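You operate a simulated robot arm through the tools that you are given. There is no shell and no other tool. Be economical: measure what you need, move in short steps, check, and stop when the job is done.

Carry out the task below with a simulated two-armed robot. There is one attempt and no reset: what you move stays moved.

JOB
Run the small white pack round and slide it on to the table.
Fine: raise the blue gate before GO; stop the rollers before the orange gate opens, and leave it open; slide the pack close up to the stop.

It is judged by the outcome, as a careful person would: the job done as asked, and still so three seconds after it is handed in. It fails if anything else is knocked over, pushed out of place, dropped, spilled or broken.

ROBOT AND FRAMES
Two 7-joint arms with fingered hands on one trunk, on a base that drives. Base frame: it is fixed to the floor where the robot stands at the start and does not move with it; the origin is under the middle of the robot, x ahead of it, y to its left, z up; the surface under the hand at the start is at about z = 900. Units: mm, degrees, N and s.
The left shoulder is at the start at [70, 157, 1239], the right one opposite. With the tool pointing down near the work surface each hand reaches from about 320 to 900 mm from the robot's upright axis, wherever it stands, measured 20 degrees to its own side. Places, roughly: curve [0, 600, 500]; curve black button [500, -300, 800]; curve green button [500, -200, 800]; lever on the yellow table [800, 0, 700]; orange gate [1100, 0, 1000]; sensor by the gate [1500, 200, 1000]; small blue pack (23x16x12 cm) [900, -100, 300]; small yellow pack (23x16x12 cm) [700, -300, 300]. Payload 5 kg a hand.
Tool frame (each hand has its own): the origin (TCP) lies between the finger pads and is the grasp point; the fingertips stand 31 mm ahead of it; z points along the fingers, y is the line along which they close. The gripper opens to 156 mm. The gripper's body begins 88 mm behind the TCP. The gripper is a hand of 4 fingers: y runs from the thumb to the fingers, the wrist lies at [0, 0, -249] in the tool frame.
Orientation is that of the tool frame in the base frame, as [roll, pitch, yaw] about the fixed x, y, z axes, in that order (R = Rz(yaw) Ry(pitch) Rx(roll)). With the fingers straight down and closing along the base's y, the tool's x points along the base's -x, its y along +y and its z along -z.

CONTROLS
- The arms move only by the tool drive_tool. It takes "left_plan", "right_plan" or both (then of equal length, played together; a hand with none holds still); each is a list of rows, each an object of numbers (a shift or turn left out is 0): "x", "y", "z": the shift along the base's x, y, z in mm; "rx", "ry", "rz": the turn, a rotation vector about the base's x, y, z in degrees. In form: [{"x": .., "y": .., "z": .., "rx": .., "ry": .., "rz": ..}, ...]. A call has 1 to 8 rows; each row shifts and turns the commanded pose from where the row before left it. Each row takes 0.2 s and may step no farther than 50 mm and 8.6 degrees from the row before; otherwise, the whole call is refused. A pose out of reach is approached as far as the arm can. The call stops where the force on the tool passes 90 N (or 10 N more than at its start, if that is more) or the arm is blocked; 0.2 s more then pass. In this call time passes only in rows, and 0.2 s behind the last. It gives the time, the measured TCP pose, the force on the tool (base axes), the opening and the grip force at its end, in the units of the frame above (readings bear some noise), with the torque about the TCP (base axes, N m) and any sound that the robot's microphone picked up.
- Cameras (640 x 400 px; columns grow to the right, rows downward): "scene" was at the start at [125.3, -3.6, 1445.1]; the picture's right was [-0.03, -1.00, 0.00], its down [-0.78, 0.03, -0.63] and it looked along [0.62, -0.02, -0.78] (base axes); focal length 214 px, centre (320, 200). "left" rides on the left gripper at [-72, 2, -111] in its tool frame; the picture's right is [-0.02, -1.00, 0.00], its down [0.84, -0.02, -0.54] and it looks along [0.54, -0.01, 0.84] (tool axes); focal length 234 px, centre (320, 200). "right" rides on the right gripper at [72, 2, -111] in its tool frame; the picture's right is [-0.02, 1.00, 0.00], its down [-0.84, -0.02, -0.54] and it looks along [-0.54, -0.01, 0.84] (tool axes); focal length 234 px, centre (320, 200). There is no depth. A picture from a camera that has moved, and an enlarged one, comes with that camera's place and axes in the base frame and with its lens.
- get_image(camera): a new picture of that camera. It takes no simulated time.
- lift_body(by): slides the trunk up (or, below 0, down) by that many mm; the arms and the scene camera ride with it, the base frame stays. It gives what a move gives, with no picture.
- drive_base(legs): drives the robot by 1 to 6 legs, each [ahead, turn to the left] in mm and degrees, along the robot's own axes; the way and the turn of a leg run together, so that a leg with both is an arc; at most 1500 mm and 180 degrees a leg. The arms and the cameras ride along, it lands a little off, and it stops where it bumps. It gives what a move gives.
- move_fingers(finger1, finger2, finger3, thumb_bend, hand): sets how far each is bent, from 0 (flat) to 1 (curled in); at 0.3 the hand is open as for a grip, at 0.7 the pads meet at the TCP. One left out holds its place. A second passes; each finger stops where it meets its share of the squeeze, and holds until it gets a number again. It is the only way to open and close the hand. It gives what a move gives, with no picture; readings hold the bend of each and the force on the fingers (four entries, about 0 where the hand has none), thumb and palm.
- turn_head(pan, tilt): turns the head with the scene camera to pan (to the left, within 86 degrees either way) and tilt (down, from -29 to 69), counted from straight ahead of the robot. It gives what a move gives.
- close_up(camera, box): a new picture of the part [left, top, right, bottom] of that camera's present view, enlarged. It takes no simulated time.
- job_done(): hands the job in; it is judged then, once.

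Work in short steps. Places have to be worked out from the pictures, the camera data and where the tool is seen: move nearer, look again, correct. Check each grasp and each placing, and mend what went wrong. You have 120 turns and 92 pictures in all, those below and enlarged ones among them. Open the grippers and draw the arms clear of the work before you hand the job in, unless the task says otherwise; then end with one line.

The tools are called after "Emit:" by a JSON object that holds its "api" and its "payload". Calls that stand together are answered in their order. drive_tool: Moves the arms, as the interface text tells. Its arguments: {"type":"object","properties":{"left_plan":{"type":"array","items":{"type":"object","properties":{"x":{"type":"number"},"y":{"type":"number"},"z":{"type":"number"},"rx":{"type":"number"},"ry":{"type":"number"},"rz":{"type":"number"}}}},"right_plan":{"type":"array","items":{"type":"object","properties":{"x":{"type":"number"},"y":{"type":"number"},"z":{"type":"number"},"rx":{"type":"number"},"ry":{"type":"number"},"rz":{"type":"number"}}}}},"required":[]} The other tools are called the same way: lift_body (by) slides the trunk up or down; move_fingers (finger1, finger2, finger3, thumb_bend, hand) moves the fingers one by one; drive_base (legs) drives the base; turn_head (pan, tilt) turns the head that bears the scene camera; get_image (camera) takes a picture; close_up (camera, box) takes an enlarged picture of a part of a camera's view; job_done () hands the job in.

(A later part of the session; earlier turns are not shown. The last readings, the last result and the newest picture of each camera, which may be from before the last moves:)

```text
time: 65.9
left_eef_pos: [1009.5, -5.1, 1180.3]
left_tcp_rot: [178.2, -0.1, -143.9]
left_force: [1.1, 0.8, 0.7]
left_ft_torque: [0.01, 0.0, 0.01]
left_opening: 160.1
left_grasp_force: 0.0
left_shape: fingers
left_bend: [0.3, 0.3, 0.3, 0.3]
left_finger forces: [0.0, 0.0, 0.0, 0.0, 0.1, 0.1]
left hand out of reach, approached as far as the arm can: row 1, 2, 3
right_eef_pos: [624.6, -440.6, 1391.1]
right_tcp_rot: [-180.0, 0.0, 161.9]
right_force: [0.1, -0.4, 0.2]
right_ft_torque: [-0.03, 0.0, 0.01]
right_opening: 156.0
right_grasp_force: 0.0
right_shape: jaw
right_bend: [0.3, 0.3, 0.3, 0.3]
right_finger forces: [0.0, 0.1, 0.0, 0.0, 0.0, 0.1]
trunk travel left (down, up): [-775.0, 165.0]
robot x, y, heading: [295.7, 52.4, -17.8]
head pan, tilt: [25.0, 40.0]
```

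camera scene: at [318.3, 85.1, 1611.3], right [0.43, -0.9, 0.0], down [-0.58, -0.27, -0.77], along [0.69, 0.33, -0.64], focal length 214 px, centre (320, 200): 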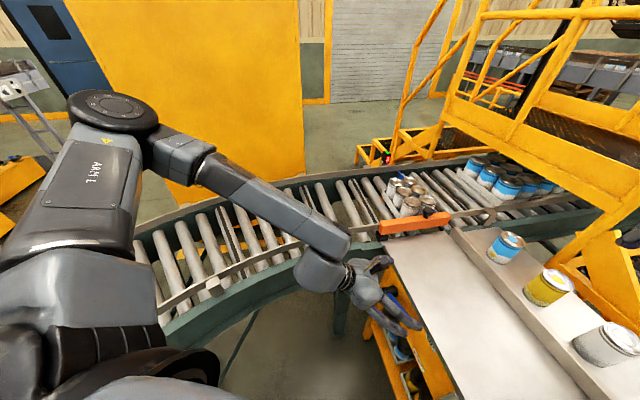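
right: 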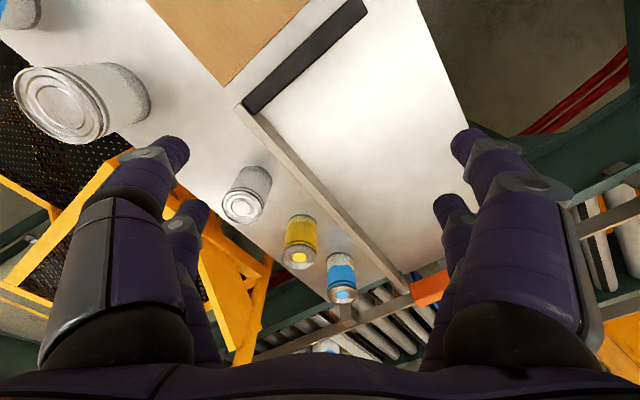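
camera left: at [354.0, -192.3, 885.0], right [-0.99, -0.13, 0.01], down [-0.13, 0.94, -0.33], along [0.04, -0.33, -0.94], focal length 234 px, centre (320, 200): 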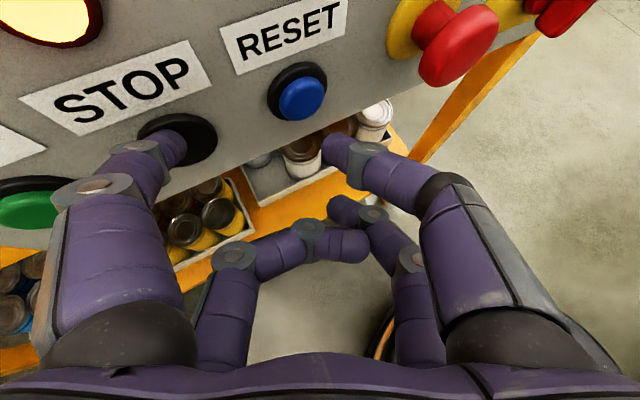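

The arm is high for this reach; I lower the trunk 100 mm and look with the hand camera at the knob.

Emit:
{"api": "lift_body", "payload": {"by": -90}}

Emit:
{"api": "get_image", "payload": {"camera": "left"}}

```text
time: 67.2
left_eef_pos: [1010.8, -4.8, 1089.8]
left_tcp_rot: [178.0, -0.2, -144.0]
left_force: [-0.3, 0.0, 0.2]
left_ft_torque: [-0.02, -0.01, -0.02]
left_opening: 160.0
left_grasp_force: 0.0
left_shape: fingers
left_bend: [0.3, 0.3, 0.3, 0.3]
left_finger forces: [0.1, 0.1, 0.1, 0.0, 0.0, 0.0]
right_eef_pos: [626.0, -440.3, 1303.6]
right_tcp_rot: [180.0, 0.0, 162.1]
right_force: [-0.3, 0.0, -1.3]
right_ft_torque: [0.01, -0.02, 0.03]
right_opening: 155.6
right_grasp_force: 0.0
right_shape: jaw
right_bend: [0.3, 0.3, 0.3, 0.3]
right_finger forces: [0.1, 0.0, 0.0, 0.0, 0.1, 0.0]
trunk travel left (down, up): [-685.0, 255.0]
robot x, y, heading: [293.9, 50.1, -17.8]
head pan, tilt: [25.0, 40.0]
```

```text
41 pictures are left
camera left: at [1070.3, 37.7, 1200.6], right [0.61, -0.79, -0.03], down [-0.65, -0.52, 0.55], along [-0.45, -0.31, -0.84], focal length 234 px, centre (320, 200)
```

left: 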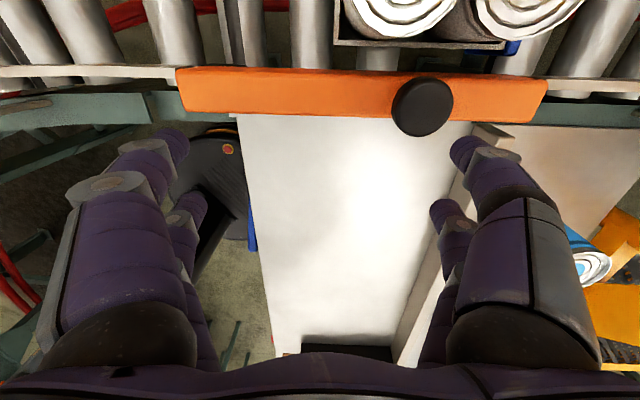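

I see the gate, the knob, the clear table, fence and stop. I half-close the fingers and centre the hand over the knob at about (1080,-36).

Emit:
{"api": "move_fingers", "payload": {"hand": "left", "finger1": 0.48, "finger2": 0.48, "finger3": 0.48, "thumb_bend": 0.48}}

Emit:
{"api": "drive_tool", "payload": {"left_plan": [{"x": 35, "y": -16}, {"x": 35, "y": -16}, {"z": 0}]}}

Emit:
{"api": "get_image", "payload": {"camera": "left"}}

```text
time: 68.2
left_eef_pos: [1010.2, -3.4, 1091.1]
left_tcp_rot: [178.0, -0.3, -143.9]
left_force: [-0.1, 0.9, -0.1]
left_ft_torque: [-0.02, 0.0, 0.0]
left_opening: 89.8
left_grasp_force: 0.1
left_shape: fingers
left_bend: [0.48, 0.48, 0.48, 0.48]
left_finger forces: [0.0, 0.1, 0.0, 0.1, 0.0, 0.0]
right_eef_pos: [625.8, -440.6, 1301.7]
right_tcp_rot: [180.0, 0.0, 162.0]
right_force: [-0.6, 0.9, 0.0]
right_ft_torque: [0.06, -0.02, -0.01]
right_opening: 156.0
right_grasp_force: 0.0
right_shape: jaw
right_bend: [0.3, 0.3, 0.3, 0.3]
right_finger forces: [0.1, 0.1, 0.0, 0.0, 0.1, 0.1]
trunk travel left (down, up): [-685.0, 255.0]
robot x, y, heading: [297.5, 53.2, -18.1]
head pan, tilt: [25.0, 40.0]
```

```text
time: 69.0
left_eef_pos: [1034.0, 13.2, 1097.8]
left_tcp_rot: [178.3, -0.3, -143.9]
left_force: [0.0, -0.3, 0.1]
left_ft_torque: [0.03, 0.02, 0.02]
left_opening: 89.3
left_grasp_force: 0.0
left_shape: fingers
left_bend: [0.48, 0.48, 0.48, 0.48]
left_finger forces: [0.0, 0.1, 0.0, 0.0, 0.1, 0.0]
left hand out of reach, approached as far as the arm can: row 1, 2
right_eef_pos: [624.7, -442.2, 1302.2]
right_tcp_rot: [180.0, 0.0, 162.0]
right_force: [0.1, -0.7, -0.1]
right_ft_torque: [-0.01, 0.0, 0.02]
right_opening: 155.7
right_grasp_force: 0.0
right_shape: jaw
right_bend: [0.3, 0.3, 0.3, 0.3]
right_finger forces: [0.0, 0.0, 0.0, 0.0, 0.1, 0.0]
trunk travel left (down, up): [-685.0, 255.0]
robot x, y, heading: [295.4, 49.1, -17.8]
head pan, tilt: [25.0, 40.0]
```

```text
40 pictures are left
camera left: at [1093.9, 54.5, 1209.4], right [0.61, -0.79, -0.03], down [-0.65, -0.52, 0.55], along [-0.45, -0.31, -0.84], focal length 234 px, centre (320, 200)
```

left: 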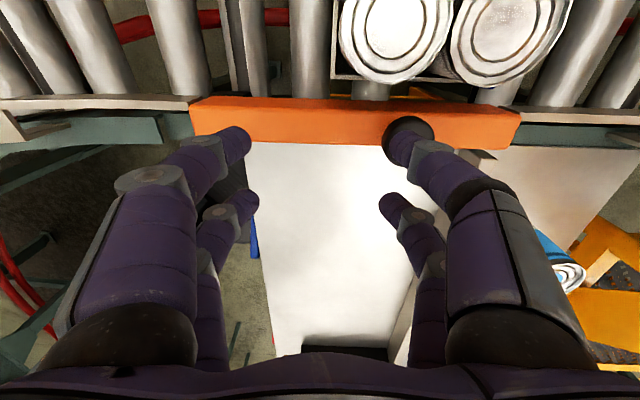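

The joint limit deflects the hand to its left; a further 6° base turn right compensates, then I extend.

Emit:
{"api": "drive_base", "payload": {"legs": [[0, -6]]}}

Emit:
{"api": "drive_tool", "payload": {"left_plan": [{"x": 26, "y": 12}, {"x": 26, "y": 12}, {"z": 0}]}}

Emit:
{"api": "get_image", "payload": {"camera": "left"}}

```text
time: 69.9
left_eef_pos: [1027.9, -61.6, 1097.9]
left_tcp_rot: [178.4, -0.2, -150.0]
left_force: [-0.3, 0.5, -0.1]
left_ft_torque: [0.01, 0.04, 0.01]
left_opening: 89.7
left_grasp_force: 0.1
left_shape: fingers
left_bend: [0.48, 0.48, 0.48, 0.48]
left_finger forces: [0.1, 0.0, 0.0, 0.0, 0.1, 0.0]
right_eef_pos: [572.8, -469.6, 1302.9]
right_tcp_rot: [-179.8, 0.0, 156.0]
right_force: [-0.5, 0.6, 0.2]
right_ft_torque: [-0.07, 0.01, 0.02]
right_opening: 155.9
right_grasp_force: 0.0
right_shape: jaw
right_bend: [0.3, 0.3, 0.3, 0.3]
right_finger forces: [0.0, 0.0, 0.0, 0.0, 0.1, 0.1]
trunk travel left (down, up): [-685.0, 255.0]
robot x, y, heading: [293.6, 48.2, -24.0]
head pan, tilt: [25.0, 40.0]
```

```text
time: 70.7
left_eef_pos: [1068.3, -31.4, 1101.0]
left_tcp_rot: [178.3, -0.2, -149.9]
left_force: [0.2, -0.2, -0.7]
left_ft_torque: [0.03, -0.03, 0.03]
left_opening: 89.5
left_grasp_force: 0.1
left_shape: fingers
left_bend: [0.48, 0.48, 0.48, 0.48]
left_finger forces: [0.0, 0.0, 0.0, 0.0, 0.0, 0.0]
left hand out of reach, approached as far as the arm can: row 1, 2
right_eef_pos: [571.1, -473.9, 1302.4]
right_tcp_rot: [179.9, 0.0, 156.0]
right_force: [0.3, -0.8, -0.4]
right_ft_torque: [0.04, 0.01, 0.02]
right_opening: 155.8
right_grasp_force: 0.1
right_shape: jaw
right_bend: [0.3, 0.3, 0.3, 0.3]
right_finger forces: [0.0, 0.0, 0.0, 0.1, 0.0, 0.1]
trunk travel left (down, up): [-685.0, 255.0]
robot x, y, heading: [297.0, 51.4, -24.1]
head pan, tilt: [25.0, 40.0]
```

```text
39 pictures are left
camera left: at [1132.6, 3.9, 1211.6], right [0.52, -0.85, -0.03], down [-0.71, -0.45, 0.55], along [-0.48, -0.26, -0.84], focal length 234 px, centre (320, 200)
```

left: 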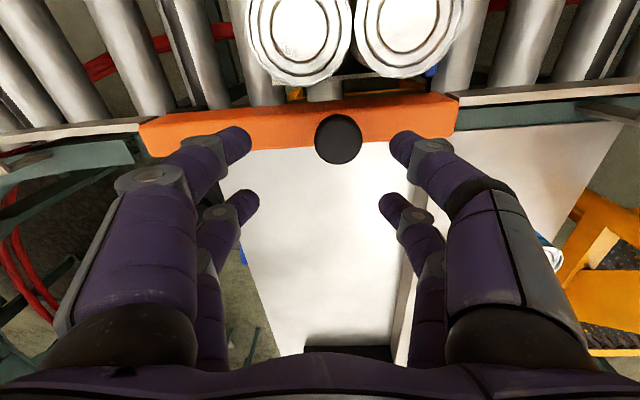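

The knob resolves at (1085,-34); I need about 15 mm more forward. I nudge the base and lower the trunk over the knob.

Emit:
{"api": "drive_base", "payload": {"legs": [[16, 0]]}}

Emit:
{"api": "lift_body", "payload": {"by": -76}}

Emit:
{"api": "get_image", "payload": {"camera": "left"}}

```text
time: 71.5
left_eef_pos: [1079.9, -36.0, 1104.0]
left_tcp_rot: [178.7, -0.1, -150.0]
left_force: [0.0, 0.3, 0.4]
left_ft_torque: [-0.05, -0.04, 0.01]
left_opening: 89.5
left_grasp_force: 0.1
left_shape: fingers
left_bend: [0.48, 0.48, 0.48, 0.48]
left_finger forces: [0.0, 0.0, 0.0, 0.0, 0.0, 0.0]
right_eef_pos: [582.2, -477.3, 1304.5]
right_tcp_rot: [180.0, 0.2, 156.0]
right_force: [-1.3, 0.8, -0.3]
right_ft_torque: [-0.04, -0.01, 0.0]
right_opening: 155.6
right_grasp_force: 0.0
right_shape: jaw
right_bend: [0.3, 0.3, 0.3, 0.3]
right_finger forces: [0.1, 0.0, 0.0, 0.0, 0.0, 0.0]
trunk travel left (down, up): [-685.0, 255.0]
robot x, y, heading: [310.9, 44.3, -23.9]
head pan, tilt: [25.0, 40.0]
```

```text
time: 72.6
left_eef_pos: [1083.1, -36.3, 1027.3]
left_tcp_rot: [178.7, -0.1, -149.9]
left_force: [0.2, -0.4, 14.4]
left_ft_torque: [-0.54, -0.66, 0.08]
left_opening: 90.3
left_grasp_force: 7.1
left_shape: fingers
left_bend: [0.48, 0.48, 0.48, 0.48]
left_finger forces: [0.0, 0.1, 0.0, 0.0, 14.2, 0.1]
right_eef_pos: [584.3, -478.3, 1227.0]
right_tcp_rot: [180.0, 0.2, 156.0]
right_force: [0.4, 0.3, 0.2]
right_ft_torque: [0.04, 0.01, 0.03]
right_opening: 156.0
right_grasp_force: 0.1
right_shape: jaw
right_bend: [0.3, 0.3, 0.3, 0.3]
right_finger forces: [0.0, 0.0, 0.0, 0.1, 0.0, 0.0]
trunk travel left (down, up): [-609.0, 331.0]
robot x, y, heading: [310.5, 47.6, -23.6]
head pan, tilt: [25.0, 40.0]
```

```text
38 pictures are left
camera left: at [1146.5, -0.8, 1138.5], right [0.52, -0.85, -0.02], down [-0.71, -0.45, 0.55], along [-0.48, -0.27, -0.84], focal length 234 px, centre (320, 200)
```

left: 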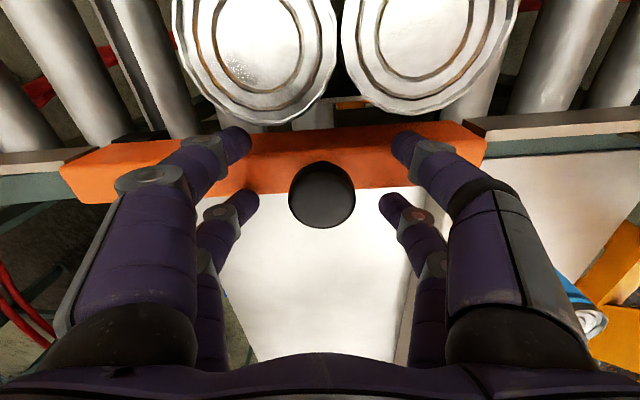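

The knob is well centred between the fingers; one fingertip rests on the gate top (14 N), so I rise 5 mm and close on the knob.

Emit:
{"api": "lift_body", "payload": {"by": 5}}

Emit:
{"api": "move_fingers", "payload": {"hand": "left", "finger1": 0.7, "finger2": 0.7, "finger3": 0.7, "thumb_bend": 0.7}}

Emit:
{"api": "get_image", "payload": {"camera": "left"}}

```text
time: 73.2
left_eef_pos: [1082.9, -36.2, 1027.9]
left_tcp_rot: [178.4, -0.2, -150.1]
left_force: [0.3, -0.7, 1.0]
left_ft_torque: [-0.07, -0.06, 0.0]
left_opening: 90.3
left_grasp_force: 0.7
left_shape: fingers
left_bend: [0.48, 0.48, 0.48, 0.48]
left_finger forces: [0.1, 0.0, 0.0, 0.0, 1.2, 0.0]
right_eef_pos: [587.2, -478.7, 1232.2]
right_tcp_rot: [180.0, 0.0, 156.0]
right_force: [-0.2, -0.3, 0.2]
right_ft_torque: [0.04, -0.01, -0.02]
right_opening: 156.0
right_grasp_force: 0.0
right_shape: jaw
right_bend: [0.3, 0.3, 0.3, 0.3]
right_finger forces: [0.0, 0.1, 0.0, 0.1, 0.0, 0.0]
trunk travel left (down, up): [-614.0, 326.0]
robot x, y, heading: [310.9, 43.7, -23.7]
head pan, tilt: [25.0, 40.0]
```

```text
time: 74.2
left_eef_pos: [1083.6, -38.6, 1029.0]
left_tcp_rot: [178.3, -0.2, -149.8]
left_force: [-0.5, -1.1, -4.7]
left_ft_torque: [0.05, -0.08, -0.01]
left_opening: 5.1
left_grasp_force: 3.0
left_shape: fingers
left_bend: [0.7, 0.67, 0.67, 0.7]
left_finger forces: [0.1, 3.2, 3.4, 0.1, 0.4, 0.0]
right_eef_pos: [586.0, -479.0, 1231.9]
right_tcp_rot: [-180.0, 0.1, 155.9]
right_force: [0.0, 0.1, -0.2]
right_ft_torque: [-0.02, -0.01, 0.04]
right_opening: 155.7
right_grasp_force: 0.0
right_shape: jaw
right_bend: [0.3, 0.3, 0.3, 0.3]
right_finger forces: [0.1, 0.1, 0.0, 0.1, 0.0, 0.0]
trunk travel left (down, up): [-614.0, 326.0]
robot x, y, heading: [306.7, 42.9, -24.1]
head pan, tilt: [25.0, 40.0]
```

```text
37 pictures are left
camera left: at [1148.3, -1.2, 1139.4], right [0.52, -0.85, -0.03], down [-0.71, -0.45, 0.55], along [-0.48, -0.27, -0.84], focal length 234 px, centre (320, 200)
```

left: 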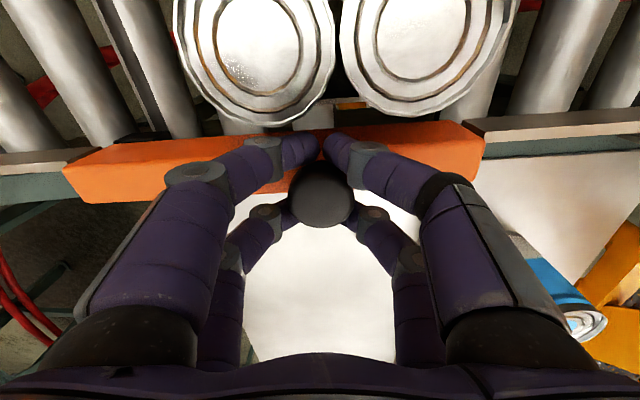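

The four fingertips cage the knob. I pull gently towards the table (along -e, i.e. (-0.8,-0.6)) to test whether the gate swings.

Emit:
{"api": "drive_tool", "payload": {"left_plan": [{"x": -12, "y": -9}, {"x": -12, "y": -8}, {"x": -12, "y": -7}]}}

Emit:
{"api": "get_image", "payload": {"camera": "left"}}

```text
time: 75.0
left_eef_pos: [1048.7, -61.5, 1029.6]
left_tcp_rot: [178.5, -0.2, -149.9]
left_force: [1.4, 3.2, -6.3]
left_ft_torque: [0.1, -0.07, -0.23]
left_opening: 5.3
left_grasp_force: 7.8
left_shape: fingers
left_bend: [0.7, 0.67, 0.69, 0.7]
left_finger forces: [7.7, 2.7, 5.2, 0.0, 1.0, 0.0]
right_eef_pos: [587.3, -478.7, 1233.1]
right_tcp_rot: [-179.9, 0.0, 156.1]
right_force: [0.3, -1.4, 0.7]
right_ft_torque: [0.0, 0.02, 0.01]
right_opening: 155.6
right_grasp_force: 0.0
right_shape: jaw
right_bend: [0.3, 0.3, 0.3, 0.3]
right_finger forces: [0.0, 0.0, 0.0, 0.0, 0.0, 0.1]
trunk travel left (down, up): [-614.0, 326.0]
robot x, y, heading: [310.5, 42.4, -23.8]
head pan, tilt: [25.0, 40.0]
```

```text
36 pictures are left
camera left: at [1112.7, -24.4, 1139.7], right [0.52, -0.85, -0.03], down [-0.71, -0.45, 0.55], along [-0.48, -0.27, -0.84], focal length 234 px, centre (320, 200)
```

left: 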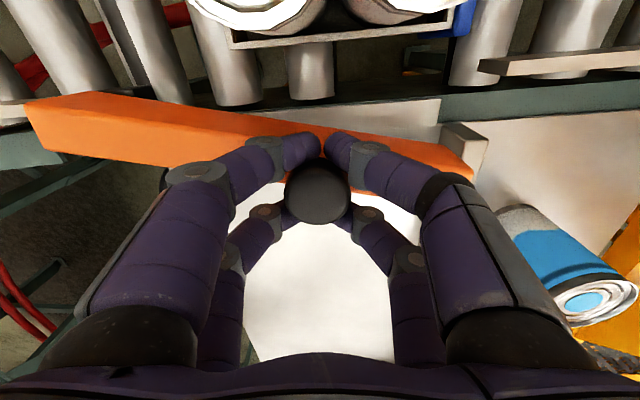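

It swings easily about the near end. I carry on round the arc (radius ≈190 mm about the hinge).

Emit:
{"api": "drive_tool", "payload": {"left_plan": [{"x": -29, "y": -6}, {"x": -29, "y": -6}, {"x": -25, "y": 0}, {"x": -25, "y": 0}, {"x": -24, "y": 7}, {"x": -24, "y": 7}]}}

Emit:
{"api": "get_image", "payload": {"camera": "left"}}

```text
time: 76.4
left_eef_pos: [892.0, -56.8, 1028.3]
left_tcp_rot: [178.4, -0.4, -149.9]
left_force: [2.7, 1.2, -8.9]
left_ft_torque: [0.0, -0.01, -0.26]
left_opening: 10.2
left_grasp_force: 8.7
left_shape: fingers
left_bend: [0.69, 0.69, 0.7, 0.68]
left_finger forces: [6.2, 0.6, 6.0, 0.1, 4.2, 0.0]
right_eef_pos: [586.1, -479.3, 1231.7]
right_tcp_rot: [180.0, -0.1, 155.9]
right_force: [-1.1, -0.5, -0.1]
right_ft_torque: [0.01, 0.01, -0.01]
right_opening: 156.0
right_grasp_force: 0.0
right_shape: jaw
right_bend: [0.3, 0.3, 0.3, 0.3]
right_finger forces: [0.0, 0.0, 0.0, 0.0, 0.1, 0.0]
trunk travel left (down, up): [-614.0, 326.0]
robot x, y, heading: [311.6, 46.0, -23.7]
head pan, tilt: [25.0, 40.0]
```

```text
35 pictures are left
camera left: at [956.6, -22.0, 1139.1], right [0.52, -0.85, -0.03], down [-0.71, -0.45, 0.55], along [-0.48, -0.27, -0.84], focal length 234 px, centre (320, 200)
```

left: 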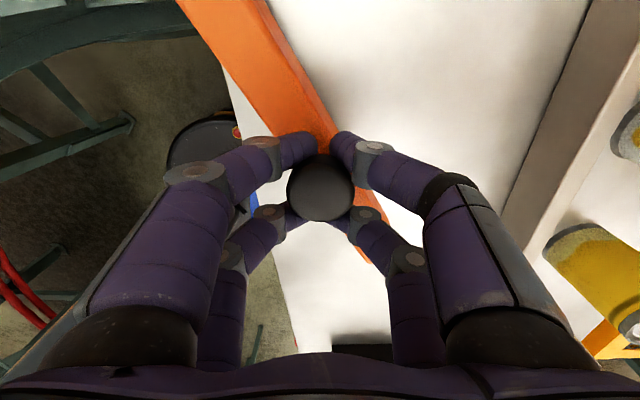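

About 60° open. I continue to 90° and see where its stop lies.

Emit:
{"api": "drive_tool", "payload": {"left_plan": [{"x": -22, "y": 11}, {"x": -21, "y": 13}, {"x": -18, "y": 17}, {"x": -16, "y": 19}, {"x": -10, "y": 15}]}}

Emit:
{"api": "get_image", "payload": {"camera": "left"}}

```text
time: 77.6
left_eef_pos: [813.5, 10.7, 1031.2]
left_tcp_rot: [179.1, -0.2, -149.8]
left_force: [34.2, -15.1, 14.8]
left_ft_torque: [-0.41, -1.09, 0.18]
left_opening: 30.3
left_grasp_force: 17.4
left_shape: fingers
left_bend: [0.7, 0.7, 0.7, 0.63]
left_finger forces: [0.0, 0.0, 1.3, 0.0, 34.7, 0.0]
right_eef_pos: [591.4, -481.7, 1230.3]
right_tcp_rot: [-180.0, -0.2, 156.1]
right_force: [1.1, 0.6, 0.0]
right_ft_torque: [-0.05, 0.03, -0.01]
right_opening: 156.1
right_grasp_force: 0.1
right_shape: jaw
right_bend: [0.3, 0.3, 0.3, 0.3]
right_finger forces: [0.1, 0.0, 0.0, 0.0, 0.0, 0.0]
trunk travel left (down, up): [-614.0, 326.0]
robot x, y, heading: [310.8, 43.2, -23.7]
head pan, tilt: [25.0, 40.0]
```

```text
34 pictures are left
camera left: at [876.1, 48.8, 1142.1], right [0.52, -0.85, -0.02], down [-0.71, -0.45, 0.55], along [-0.47, -0.28, -0.84], focal length 234 px, centre (320, 200)
```

left: 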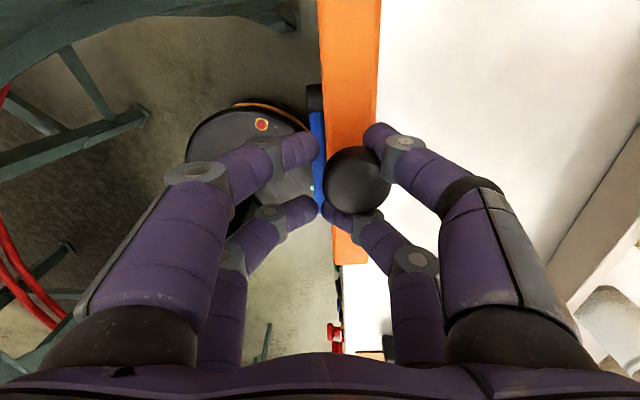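

The gate lies fully open along the table edge against its stop. I open the hand and lift straight up.

Emit:
{"api": "move_fingers", "payload": {"hand": "left", "finger1": 0.45, "finger2": 0.45, "finger3": 0.45, "thumb_bend": 0.45}}

Emit:
{"api": "lift_body", "payload": {"by": 110}}

Emit:
{"api": "get_image", "payload": {"camera": "left"}}

Emit:
{"api": "get_image", "payload": {"camera": "scene"}}

```text
time: 78.6
left_eef_pos: [804.1, 16.2, 1029.4]
left_tcp_rot: [178.4, -0.2, -149.9]
left_force: [-1.0, 0.0, 0.4]
left_ft_torque: [-0.04, 0.01, 0.0]
left_opening: 100.8
left_grasp_force: 0.0
left_shape: fingers
left_bend: [0.45, 0.45, 0.45, 0.45]
left_finger forces: [0.0, 0.0, 0.0, 0.0, 0.0, 0.0]
right_eef_pos: [585.9, -480.2, 1231.1]
right_tcp_rot: [-180.0, 0.0, 156.0]
right_force: [1.4, 0.9, -0.2]
right_ft_torque: [-0.02, 0.0, 0.02]
right_opening: 156.1
right_grasp_force: 0.0
right_shape: jaw
right_bend: [0.3, 0.3, 0.3, 0.3]
right_finger forces: [0.1, 0.0, 0.0, 0.0, 0.1, 0.0]
trunk travel left (down, up): [-614.0, 326.0]
robot x, y, heading: [311.1, 40.0, -24.0]
head pan, tilt: [25.0, 40.0]
```

```text
time: 80.0
left_eef_pos: [805.0, 16.2, 1139.8]
left_tcp_rot: [178.6, -0.2, -150.0]
left_force: [0.2, 0.5, -0.4]
left_ft_torque: [-0.02, -0.02, -0.01]
left_opening: 101.1
left_grasp_force: 0.0
left_shape: fingers
left_bend: [0.45, 0.45, 0.45, 0.45]
left_finger forces: [0.0, 0.0, 0.1, 0.1, 0.0, 0.0]
right_eef_pos: [586.4, -479.0, 1341.1]
right_tcp_rot: [180.0, 0.0, 156.1]
right_force: [-0.5, -0.6, -0.2]
right_ft_torque: [0.0, -0.02, -0.02]
right_opening: 156.0
right_grasp_force: 0.1
right_shape: jaw
right_bend: [0.3, 0.3, 0.3, 0.3]
right_finger forces: [0.0, 0.0, 0.1, 0.1, 0.1, 0.0]
trunk travel left (down, up): [-724.0, 216.0]
robot x, y, heading: [309.1, 44.5, -23.8]
head pan, tilt: [25.0, 40.0]
```

```text
33 pictures are left
camera left: at [868.9, 52.2, 1250.1], right [0.52, -0.85, -0.03], down [-0.71, -0.45, 0.55], along [-0.48, -0.27, -0.84], focal length 234 px, centre (320, 200)
```

left: 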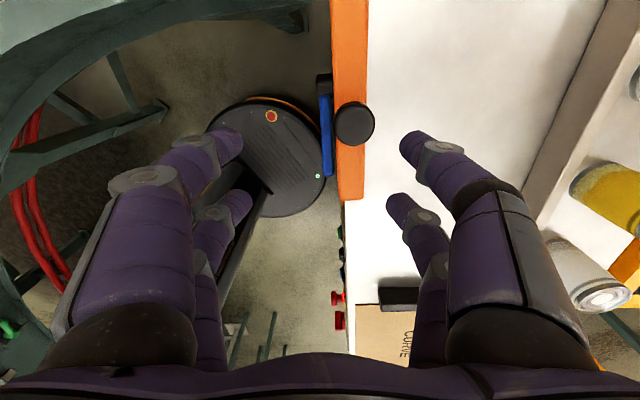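

```text
32 pictures are left
camera scene: at [440.1, 24.3, 1559.9], right [0.02, -1.0, 0.0], down [-0.64, -0.01, -0.77], along [0.77, 0.01, -0.64], focal length 214 px, centre (320, 200)
```

scene: 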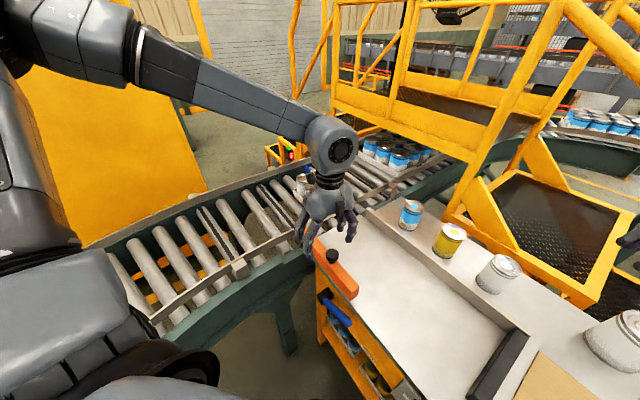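

The gate is open. To reach the pack with the same arm geometry as at the knob, I shift the base about 85 mm along the table's edge direction (turn, drive, turn back).

Emit:
{"api": "drive_base", "payload": {"legs": [[0, 61], [85, 0], [0, -61]]}}

Emit:
{"api": "move_fingers", "payload": {"hand": "left", "finger1": 0.2, "finger2": 0.2, "finger3": 0.2, "thumb_bend": 0.2}}

Emit:
{"api": "drive_tool", "payload": {"left_plan": [{"x": 40, "y": -6, "rz": 1}, {"x": 40, "y": -6, "rz": 1}, {"x": 40, "y": -6, "rz": 1}, {"x": 40, "y": -6, "rz": 1}, {"x": 40, "y": -6, "rz": 1}]}}

Emit:
{"api": "get_image", "payload": {"camera": "left"}}

```text
time: 86.4
left_eef_pos: [872.1, 61.0, 1138.8]
left_tcp_rot: [178.6, -0.1, -150.7]
left_force: [0.6, -0.5, 0.1]
left_ft_torque: [-0.01, -0.02, 0.01]
left_opening: 100.8
left_grasp_force: 0.1
left_shape: fingers
left_bend: [0.45, 0.45, 0.45, 0.45]
left_finger forces: [0.0, 0.1, 0.0, 0.0, 0.0, 0.1]
right_eef_pos: [646.8, -432.9, 1342.5]
right_tcp_rot: [180.0, -0.1, 155.2]
right_force: [0.7, 0.2, -0.1]
right_ft_torque: [0.0, 0.01, 0.03]
right_opening: 155.8
right_grasp_force: 0.1
right_shape: jaw
right_bend: [0.3, 0.3, 0.3, 0.3]
right_finger forces: [0.0, 0.1, 0.0, 0.1, 0.0, 0.0]
trunk travel left (down, up): [-724.0, 216.0]
robot x, y, heading: [381.7, 94.4, -24.7]
head pan, tilt: [25.0, 40.0]
```

```text
time: 87.4
left_eef_pos: [871.8, 59.8, 1139.0]
left_tcp_rot: [178.5, -0.2, -150.7]
left_force: [0.6, -0.6, 0.1]
left_ft_torque: [0.01, 0.03, 0.0]
left_opening: 184.1
left_grasp_force: 0.0
left_shape: fingers
left_bend: [0.2, 0.2, 0.2, 0.2]
left_finger forces: [0.1, 0.1, 0.0, 0.0, 0.0, 0.0]
right_eef_pos: [645.5, -432.9, 1341.9]
right_tcp_rot: [-179.9, 0.0, 155.2]
right_force: [-0.1, 0.2, 0.8]
right_ft_torque: [0.04, -0.01, 0.02]
right_opening: 155.9
right_grasp_force: 0.0
right_shape: jaw
right_bend: [0.3, 0.3, 0.3, 0.3]
right_finger forces: [0.0, 0.0, 0.0, 0.0, 0.1, 0.0]
trunk travel left (down, up): [-724.0, 216.0]
robot x, y, heading: [377.1, 92.8, -24.5]
head pan, tilt: [25.0, 40.0]
```

```text
time: 88.6
left_eef_pos: [1075.0, 28.6, 1139.3]
left_tcp_rot: [178.4, -0.3, -145.8]
left_force: [-0.2, -0.4, 0.4]
left_ft_torque: [0.01, 0.05, -0.01]
left_opening: 184.6
left_grasp_force: 0.0
left_shape: fingers
left_bend: [0.2, 0.2, 0.2, 0.2]
left_finger forces: [0.1, 0.1, 0.0, 0.1, 0.1, 0.0]
right_eef_pos: [647.8, -433.8, 1340.1]
right_tcp_rot: [-179.9, 0.0, 155.2]
right_force: [0.4, 0.3, -0.5]
right_ft_torque: [-0.01, 0.02, 0.05]
right_opening: 156.0
right_grasp_force: 0.0
right_shape: jaw
right_bend: [0.3, 0.3, 0.3, 0.3]
right_finger forces: [0.0, 0.1, 0.0, 0.1, 0.0, 0.0]
trunk travel left (down, up): [-724.0, 216.0]
robot x, y, heading: [379.2, 95.4, -24.7]
head pan, tilt: [25.0, 40.0]
```

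```text
31 pictures are left
camera left: at [1136.0, 69.3, 1249.4], right [0.58, -0.81, -0.03], down [-0.67, -0.5, 0.55], along [-0.46, -0.3, -0.84], focal length 234 px, centre (320, 200)
```

left: 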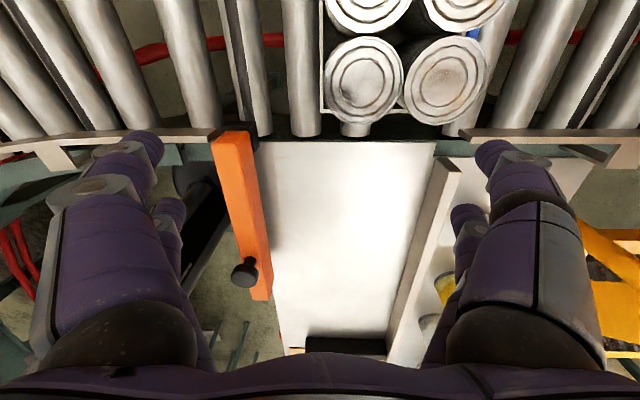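

The overhead view puts the near can row at about (1135,27) and (1178,-33), tops near z 1000. I extend over that row.

Emit:
{"api": "drive_tool", "payload": {"left_plan": [{"x": 28, "y": -11, "rz": 1}, {"x": 28, "y": -11, "rz": 1}, {"x": 26, "y": -11, "rz": 1}, {"z": 0}]}}

Emit:
{"api": "get_image", "payload": {"camera": "left"}}

```text
time: 89.6
left_eef_pos: [1149.3, 1.0, 1141.4]
left_tcp_rot: [178.7, -0.2, -142.7]
left_force: [0.4, -0.8, 1.6]
left_ft_torque: [0.0, 0.01, -0.03]
left_opening: 184.6
left_grasp_force: 0.1
left_shape: fingers
left_bend: [0.2, 0.2, 0.2, 0.2]
left_finger forces: [0.1, 0.0, 0.1, 0.0, 0.0, 0.1]
left hand out of reach, approached as far as the arm can: row 3
right_eef_pos: [644.9, -432.7, 1341.6]
right_tcp_rot: [179.9, 0.1, 155.2]
right_force: [0.4, 0.4, 0.1]
right_ft_torque: [-0.01, 0.01, -0.01]
right_opening: 156.2
right_grasp_force: 0.1
right_shape: jaw
right_bend: [0.3, 0.3, 0.3, 0.3]
right_finger forces: [0.1, 0.0, 0.1, 0.0, 0.0, 0.0]
trunk travel left (down, up): [-724.0, 216.0]
robot x, y, heading: [377.2, 96.7, -24.5]
head pan, tilt: [25.0, 40.0]
```

```text
30 pictures are left
camera left: at [1207.8, 44.7, 1251.5], right [0.62, -0.78, -0.02], down [-0.65, -0.53, 0.55], along [-0.44, -0.33, -0.84], focal length 234 px, centre (320, 200)
```

left: 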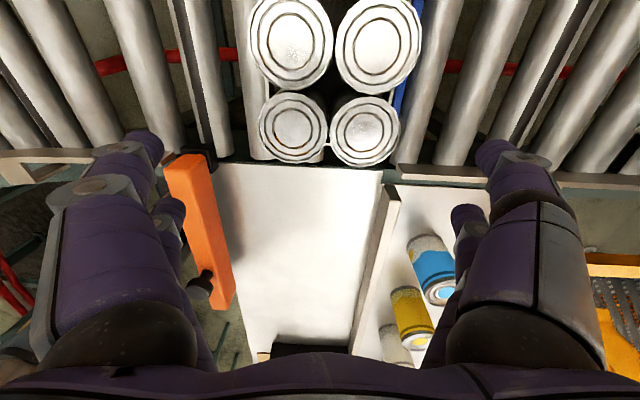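

The row centre is (1152,-5) with my TCP at (1149,1), so I turn the base half a degree and lower the trunk with the fingers either side of the near row.

Emit:
{"api": "drive_base", "payload": {"legs": [[4, -0.4]]}}

Emit:
{"api": "lift_body", "payload": {"by": -105}}

Emit:
{"api": "get_image", "payload": {"camera": "left"}}

```text
time: 90.3
left_eef_pos: [1151.8, -6.0, 1140.8]
left_tcp_rot: [178.7, -0.2, -143.1]
left_force: [0.1, 0.1, 0.3]
left_ft_torque: [0.01, -0.01, 0.03]
left_opening: 184.8
left_grasp_force: 0.0
left_shape: fingers
left_bend: [0.2, 0.2, 0.2, 0.2]
left_finger forces: [0.1, 0.1, 0.1, 0.0, 0.0, 0.1]
right_eef_pos: [644.2, -436.3, 1341.8]
right_tcp_rot: [-179.9, 0.2, 154.8]
right_force: [0.8, 0.2, 0.0]
right_ft_torque: [-0.02, 0.01, -0.02]
right_opening: 155.7
right_grasp_force: 0.0
right_shape: jaw
right_bend: [0.3, 0.3, 0.3, 0.3]
right_finger forces: [0.0, 0.0, 0.0, 0.0, 0.1, 0.0]
trunk travel left (down, up): [-724.0, 216.0]
robot x, y, heading: [379.8, 92.5, -25.0]
head pan, tilt: [25.0, 40.0]
```

```text
time: 91.7
left_eef_pos: [1152.4, -7.3, 1035.2]
left_tcp_rot: [178.6, -0.2, -143.1]
left_force: [-0.4, -0.5, 0.3]
left_ft_torque: [-0.01, -0.02, 0.04]
left_opening: 184.5
left_grasp_force: 0.0
left_shape: fingers
left_bend: [0.2, 0.2, 0.2, 0.2]
left_finger forces: [0.1, 0.0, 0.1, 0.0, 0.0, 0.0]
right_eef_pos: [645.9, -437.3, 1237.3]
right_tcp_rot: [-179.9, 0.0, 154.9]
right_force: [-0.4, 0.4, -0.3]
right_ft_torque: [-0.04, -0.04, 0.03]
right_opening: 155.8
right_grasp_force: 0.0
right_shape: jaw
right_bend: [0.3, 0.3, 0.3, 0.3]
right_finger forces: [0.0, 0.0, 0.0, 0.0, 0.1, 0.0]
trunk travel left (down, up): [-619.0, 321.0]
robot x, y, heading: [378.6, 91.1, -24.9]
head pan, tilt: [25.0, 40.0]
```

```text
29 pictures are left
camera left: at [1211.6, 36.7, 1146.0], right [0.62, -0.79, -0.02], down [-0.65, -0.53, 0.55], along [-0.44, -0.32, -0.84], focal length 234 px, centre (320, 200)
```

left: 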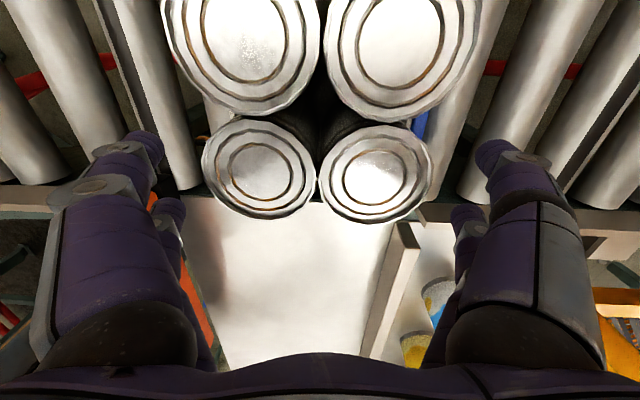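

The fingers are centred on the near row. The blue gate (top ≈ z 941) stands close beside the pack, so I lower only until the tips are around z 957, then close.

Emit:
{"api": "lift_body", "payload": {"by": -46}}

Emit:
{"api": "move_fingers", "payload": {"hand": "left", "finger1": 0.5, "finger2": 0.5, "finger3": 0.5, "thumb_bend": 0.5}}

Emit:
{"api": "get_image", "payload": {"camera": "left"}}

```text
time: 92.6
left_eef_pos: [1151.4, -5.8, 990.2]
left_tcp_rot: [178.7, -0.2, -143.2]
left_force: [-0.1, 1.1, -0.7]
left_ft_torque: [-0.04, -0.01, 0.02]
left_opening: 185.9
left_grasp_force: 0.4
left_shape: fingers
left_bend: [0.19, 0.2, 0.2, 0.2]
left_finger forces: [0.7, 0.0, 0.0, 0.1, 0.0, 0.0]
right_eef_pos: [645.1, -434.5, 1191.1]
right_tcp_rot: [-179.8, 0.1, 154.7]
right_force: [-0.1, 0.1, 0.6]
right_ft_torque: [-0.01, -0.05, -0.01]
right_opening: 155.8
right_grasp_force: 0.2
right_shape: jaw
right_bend: [0.3, 0.3, 0.3, 0.3]
right_finger forces: [0.0, 0.0, 0.0, 0.1, 0.0, 0.0]
trunk travel left (down, up): [-573.0, 367.0]
robot x, y, heading: [382.7, 92.9, -25.2]
head pan, tilt: [25.0, 40.0]
```

```text
time: 93.6
left_eef_pos: [1153.3, -8.2, 990.0]
left_tcp_rot: [178.8, -0.2, -143.2]
left_force: [3.3, -5.2, 3.1]
left_ft_torque: [-1.28, -1.01, -0.38]
left_opening: 160.1
left_grasp_force: 44.7
left_shape: fingers
left_bend: [0.08, 0.22, 0.42, 0.45]
left_finger forces: [18.6, 19.6, 7.9, 0.1, 43.6, 0.0]
right_eef_pos: [644.8, -436.9, 1191.1]
right_tcp_rot: [-179.9, 0.0, 154.8]
right_force: [-0.2, -0.1, 0.4]
right_ft_torque: [0.02, 0.01, -0.02]
right_opening: 156.2
right_grasp_force: 0.0
right_shape: jaw
right_bend: [0.3, 0.3, 0.3, 0.3]
right_finger forces: [0.1, 0.1, 0.0, 0.0, 0.0, 0.1]
trunk travel left (down, up): [-573.0, 367.0]
robot x, y, heading: [379.9, 92.2, -25.1]
head pan, tilt: [25.0, 40.0]
```

```text
28 pictures are left
camera left: at [1211.7, 35.7, 1100.6], right [0.62, -0.79, -0.02], down [-0.65, -0.53, 0.55], along [-0.44, -0.32, -0.84], focal length 234 px, centre (320, 200)
```

left: 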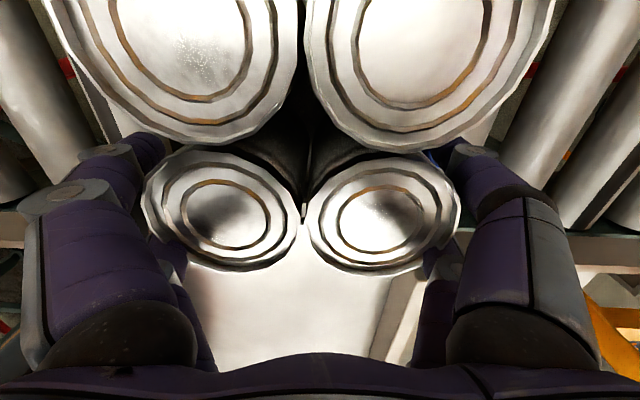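

The fingers hold the near pair of cans, hooked behind their widest point. I pull a first 45 mm towards the table.

Emit:
{"api": "drive_tool", "payload": {"left_plan": [{"x": -12, "y": -9}, {"x": -12, "y": -9}, {"x": -12, "y": -9}]}}

Emit:
{"api": "get_image", "payload": {"camera": "left"}}

```text
time: 94.4
left_eef_pos: [1116.3, -33.0, 989.7]
left_tcp_rot: [178.8, -0.2, -143.2]
left_force: [4.7, 2.6, 9.0]
left_ft_torque: [-1.16, -0.89, 0.4]
left_opening: 159.9
left_grasp_force: 43.7
left_shape: fingers
left_bend: [0.06, 0.2, 0.43, 0.46]
left_finger forces: [19.9, 21.4, 6.5, 0.0, 40.6, 0.0]
right_eef_pos: [646.0, -435.6, 1190.7]
right_tcp_rot: [-179.9, 0.1, 154.8]
right_force: [0.1, 0.4, -0.5]
right_ft_torque: [0.0, 0.0, 0.03]
right_opening: 155.9
right_grasp_force: 0.1
right_shape: jaw
right_bend: [0.3, 0.3, 0.3, 0.3]
right_finger forces: [0.0, 0.1, 0.0, 0.1, 0.0, 0.1]
trunk travel left (down, up): [-573.0, 367.0]
robot x, y, heading: [382.4, 89.7, -25.0]
head pan, tilt: [25.0, 40.0]
```

```text
27 pictures are left
camera left: at [1175.9, 10.3, 1100.6], right [0.62, -0.79, -0.02], down [-0.65, -0.53, 0.55], along [-0.44, -0.32, -0.84], focal length 234 px, centre (320, 200)
```

left: 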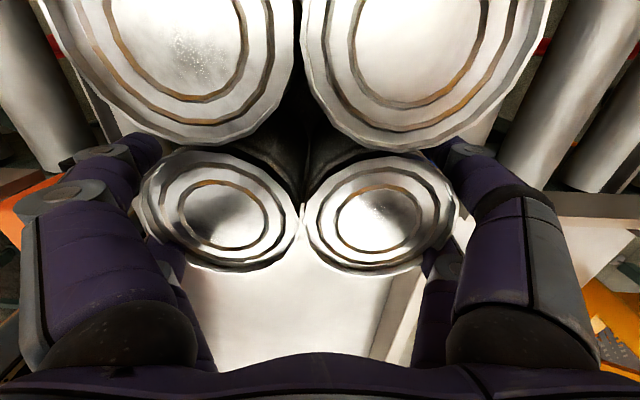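

The whole pack follows. I ease it 12 mm away from the fence, then continue pulling along the table.

Emit:
{"api": "drive_tool", "payload": {"left_plan": [{"x": -8, "y": 10}, {"x": -24, "y": -18}, {"x": -24, "y": -18}, {"x": -24, "y": -18}, {"x": -24, "y": -18}, {"x": -24, "y": -18}, {"x": -24, "y": -18}]}}

Emit:
{"api": "get_image", "payload": {"camera": "left"}}

Emit:
{"api": "get_image", "payload": {"camera": "scene"}}

```text
time: 96.0
left_eef_pos: [957.0, -105.7, 990.0]
left_tcp_rot: [178.6, -0.3, -143.1]
left_force: [1.8, 0.7, 0.5]
left_ft_torque: [-0.34, -0.05, 0.02]
left_opening: 158.7
left_grasp_force: 45.0
left_shape: fingers
left_bend: [0.06, 0.2, 0.43, 0.46]
left_finger forces: [20.7, 22.6, 7.1, 0.0, 41.0, 0.0]
left hand out of reach, approached as far as the arm can: row 5, 6, 7
right_eef_pos: [645.5, -437.8, 1190.0]
right_tcp_rot: [-180.0, 0.0, 154.9]
right_force: [-0.3, -1.1, -0.3]
right_ft_torque: [0.02, 0.0, -0.01]
right_opening: 155.8
right_grasp_force: 0.0
right_shape: jaw
right_bend: [0.3, 0.3, 0.3, 0.3]
right_finger forces: [0.0, 0.0, 0.0, 0.0, 0.1, 0.0]
trunk travel left (down, up): [-573.0, 367.0]
robot x, y, heading: [381.9, 94.0, -25.2]
head pan, tilt: [25.0, 40.0]
```

```text
26 pictures are left
camera left: at [1015.9, -62.3, 1101.3], right [0.62, -0.79, -0.02], down [-0.65, -0.53, 0.55], along [-0.44, -0.32, -0.84], focal length 234 px, centre (320, 200)
```

left: 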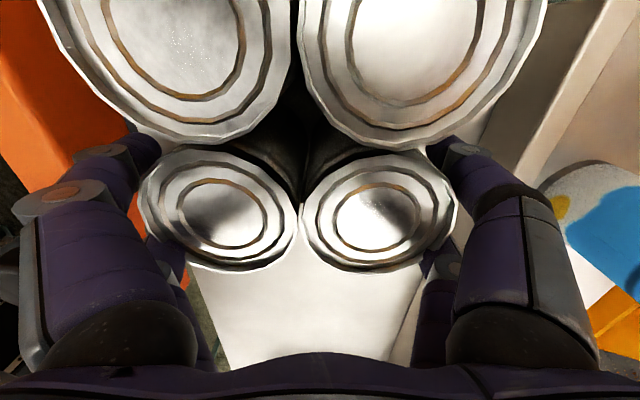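

```text
25 pictures are left
camera scene: at [510.5, 69.2, 1408.7], right [0.0, -1.0, 0.0], down [-0.64, 0.0, -0.77], along [0.77, 0.0, -0.64], focal length 214 px, centre (320, 200)
```

scene: 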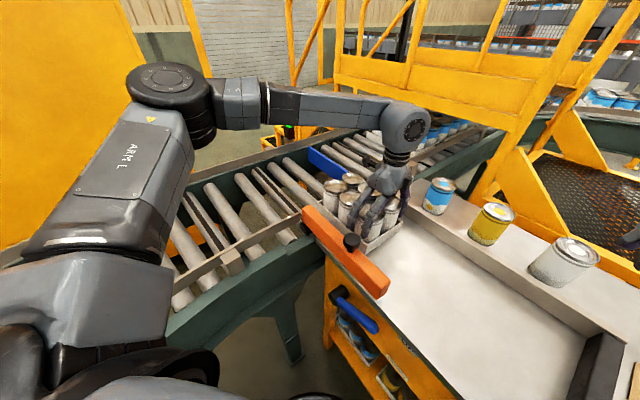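

The pack is on the table. The arm drifts left at its limit, so I alternate small base turns to the right with arm pulls, un-rotating the hand to keep the pack square.

Emit:
{"api": "drive_base", "payload": {"legs": [[0, -4]]}}

Emit:
{"api": "drive_tool", "payload": {"left_plan": [{"x": -20, "y": -15, "rz": 2}, {"x": -20, "y": -15, "rz": 2}, {"x": -20, "y": -15}]}}

```text
time: 96.8
left_eef_pos: [944.5, -143.8, 992.0]
left_tcp_rot: [178.9, -0.4, -147.0]
left_force: [0.7, 1.1, -7.2]
left_ft_torque: [-0.33, 0.2, 0.07]
left_opening: 158.8
left_grasp_force: 45.2
left_shape: fingers
left_bend: [0.05, 0.19, 0.43, 0.45]
left_finger forces: [20.3, 22.6, 7.5, 0.1, 39.9, 0.0]
right_eef_pos: [609.2, -452.4, 1191.2]
right_tcp_rot: [-179.8, 0.0, 150.8]
right_force: [-0.4, 0.7, 0.1]
right_ft_torque: [-0.01, 0.03, 0.0]
right_opening: 155.9
right_grasp_force: 0.0
right_shape: jaw
right_bend: [0.3, 0.3, 0.3, 0.3]
right_finger forces: [0.1, 0.0, 0.0, 0.0, 0.0, 0.0]
trunk travel left (down, up): [-573.0, 367.0]
robot x, y, heading: [381.2, 95.1, -29.1]
head pan, tilt: [25.0, 40.0]
```

```text
time: 97.7
left_eef_pos: [882.3, -150.3, 997.9]
left_tcp_rot: [178.9, -0.4, -143.0]
left_force: [0.0, -1.0, -9.2]
left_ft_torque: [-0.57, 0.52, 0.02]
left_opening: 158.3
left_grasp_force: 45.3
left_shape: fingers
left_bend: [0.05, 0.19, 0.43, 0.45]
left_finger forces: [19.7, 22.9, 8.8, 0.1, 40.1, 0.0]
left hand out of reach, approached as far as the arm can: row 1, 2, 3
right_eef_pos: [608.8, -454.8, 1190.1]
right_tcp_rot: [-179.9, 0.1, 150.8]
right_force: [-1.0, -0.6, 0.8]
right_ft_torque: [0.02, -0.02, 0.0]
right_opening: 156.0
right_grasp_force: 0.1
right_shape: jaw
right_bend: [0.3, 0.3, 0.3, 0.3]
right_finger forces: [0.0, 0.1, 0.0, 0.0, 0.0, 0.0]
trunk travel left (down, up): [-573.0, 367.0]
robot x, y, heading: [382.0, 94.7, -29.2]
head pan, tilt: [25.0, 40.0]
```

The hand rose about 8 mm and drifted left; I lower the trunk to suit and turn the base 6° more.

Emit:
{"api": "lift_body", "payload": {"by": -8}}

Emit:
{"api": "drive_base", "payload": {"legs": [[0, -6]]}}

Emit:
{"api": "drive_tool", "payload": {"left_plan": [{"x": -16, "y": -12, "rz": 3}, {"x": -16, "y": -12, "rz": 3}]}}

Emit:
{"api": "get_image", "payload": {"camera": "left"}}

```text
time: 98.2
left_eef_pos: [882.2, -149.2, 990.6]
left_tcp_rot: [179.0, -0.3, -143.0]
left_force: [-2.1, -0.3, -3.1]
left_ft_torque: [-0.26, -0.44, 0.07]
left_opening: 158.6
left_grasp_force: 44.1
left_shape: fingers
left_bend: [0.05, 0.19, 0.44, 0.45]
left_finger forces: [20.8, 22.0, 6.1, 0.0, 38.9, 0.0]
right_eef_pos: [608.7, -454.2, 1183.3]
right_tcp_rot: [-179.9, 0.0, 150.8]
right_force: [-0.4, -0.3, 0.5]
right_ft_torque: [-0.03, -0.01, -0.02]
right_opening: 155.9
right_grasp_force: 0.0
right_shape: jaw
right_bend: [0.3, 0.3, 0.3, 0.3]
right_finger forces: [0.0, 0.0, 0.0, 0.1, 0.0, 0.0]
trunk travel left (down, up): [-565.0, 375.0]
robot x, y, heading: [379.6, 91.2, -29.2]
head pan, tilt: [25.0, 40.0]
```

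```text
time: 99.2
left_eef_pos: [854.6, -199.6, 990.2]
left_tcp_rot: [178.9, -0.3, -148.9]
left_force: [1.7, 0.9, -3.0]
left_ft_torque: [-0.4, -0.23, 0.16]
left_opening: 158.6
left_grasp_force: 41.2
left_shape: fingers
left_bend: [0.04, 0.19, 0.44, 0.45]
left_finger forces: [19.1, 20.8, 6.1, 0.0, 37.0, 0.1]
right_eef_pos: [551.8, -473.6, 1182.8]
right_tcp_rot: [-179.8, 0.0, 144.9]
right_force: [-1.1, -0.1, 0.3]
right_ft_torque: [0.0, -0.03, 0.02]
right_opening: 155.9
right_grasp_force: 0.1
right_shape: jaw
right_bend: [0.3, 0.3, 0.3, 0.3]
right_finger forces: [0.0, 0.0, 0.1, 0.0, 0.1, 0.0]
trunk travel left (down, up): [-565.0, 375.0]
robot x, y, heading: [381.2, 92.7, -35.1]
head pan, tilt: [25.0, 40.0]
```

```text
time: 99.8
left_eef_pos: [828.0, -199.9, 993.3]
left_tcp_rot: [178.9, -0.3, -142.7]
left_force: [-0.5, 0.8, -8.1]
left_ft_torque: [-0.42, 0.12, 0.0]
left_opening: 158.3
left_grasp_force: 42.4
left_shape: fingers
left_bend: [0.04, 0.19, 0.44, 0.45]
left_finger forces: [18.4, 21.7, 7.1, 0.0, 37.5, 0.0]
left hand out of reach, approached as far as the arm can: row 1, 2
right_eef_pos: [552.1, -474.6, 1182.6]
right_tcp_rot: [-179.9, 0.0, 144.9]
right_force: [0.4, -0.3, 0.3]
right_ft_torque: [0.02, 0.02, 0.01]
right_opening: 155.7
right_grasp_force: 0.2
right_shape: jaw
right_bend: [0.3, 0.3, 0.3, 0.3]
right_finger forces: [0.0, 0.0, 0.0, 0.0, 0.0, 0.1]
trunk travel left (down, up): [-565.0, 375.0]
robot x, y, heading: [380.4, 89.8, -34.9]
head pan, tilt: [25.0, 40.0]
```

```text
24 pictures are left
camera left: at [885.7, -154.0, 1103.5], right [0.62, -0.78, -0.02], down [-0.65, -0.53, 0.55], along [-0.44, -0.33, -0.84], focal length 234 px, centre (320, 200)
```

left: 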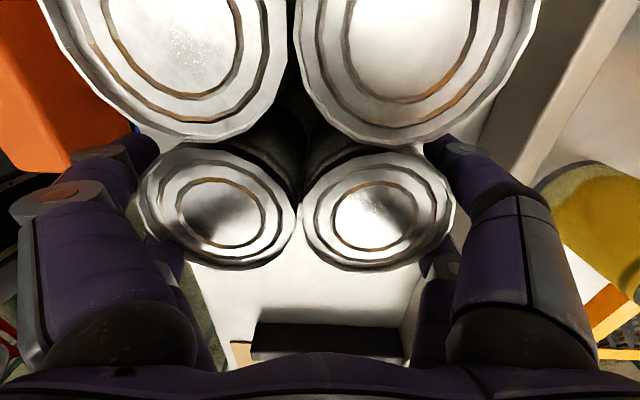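

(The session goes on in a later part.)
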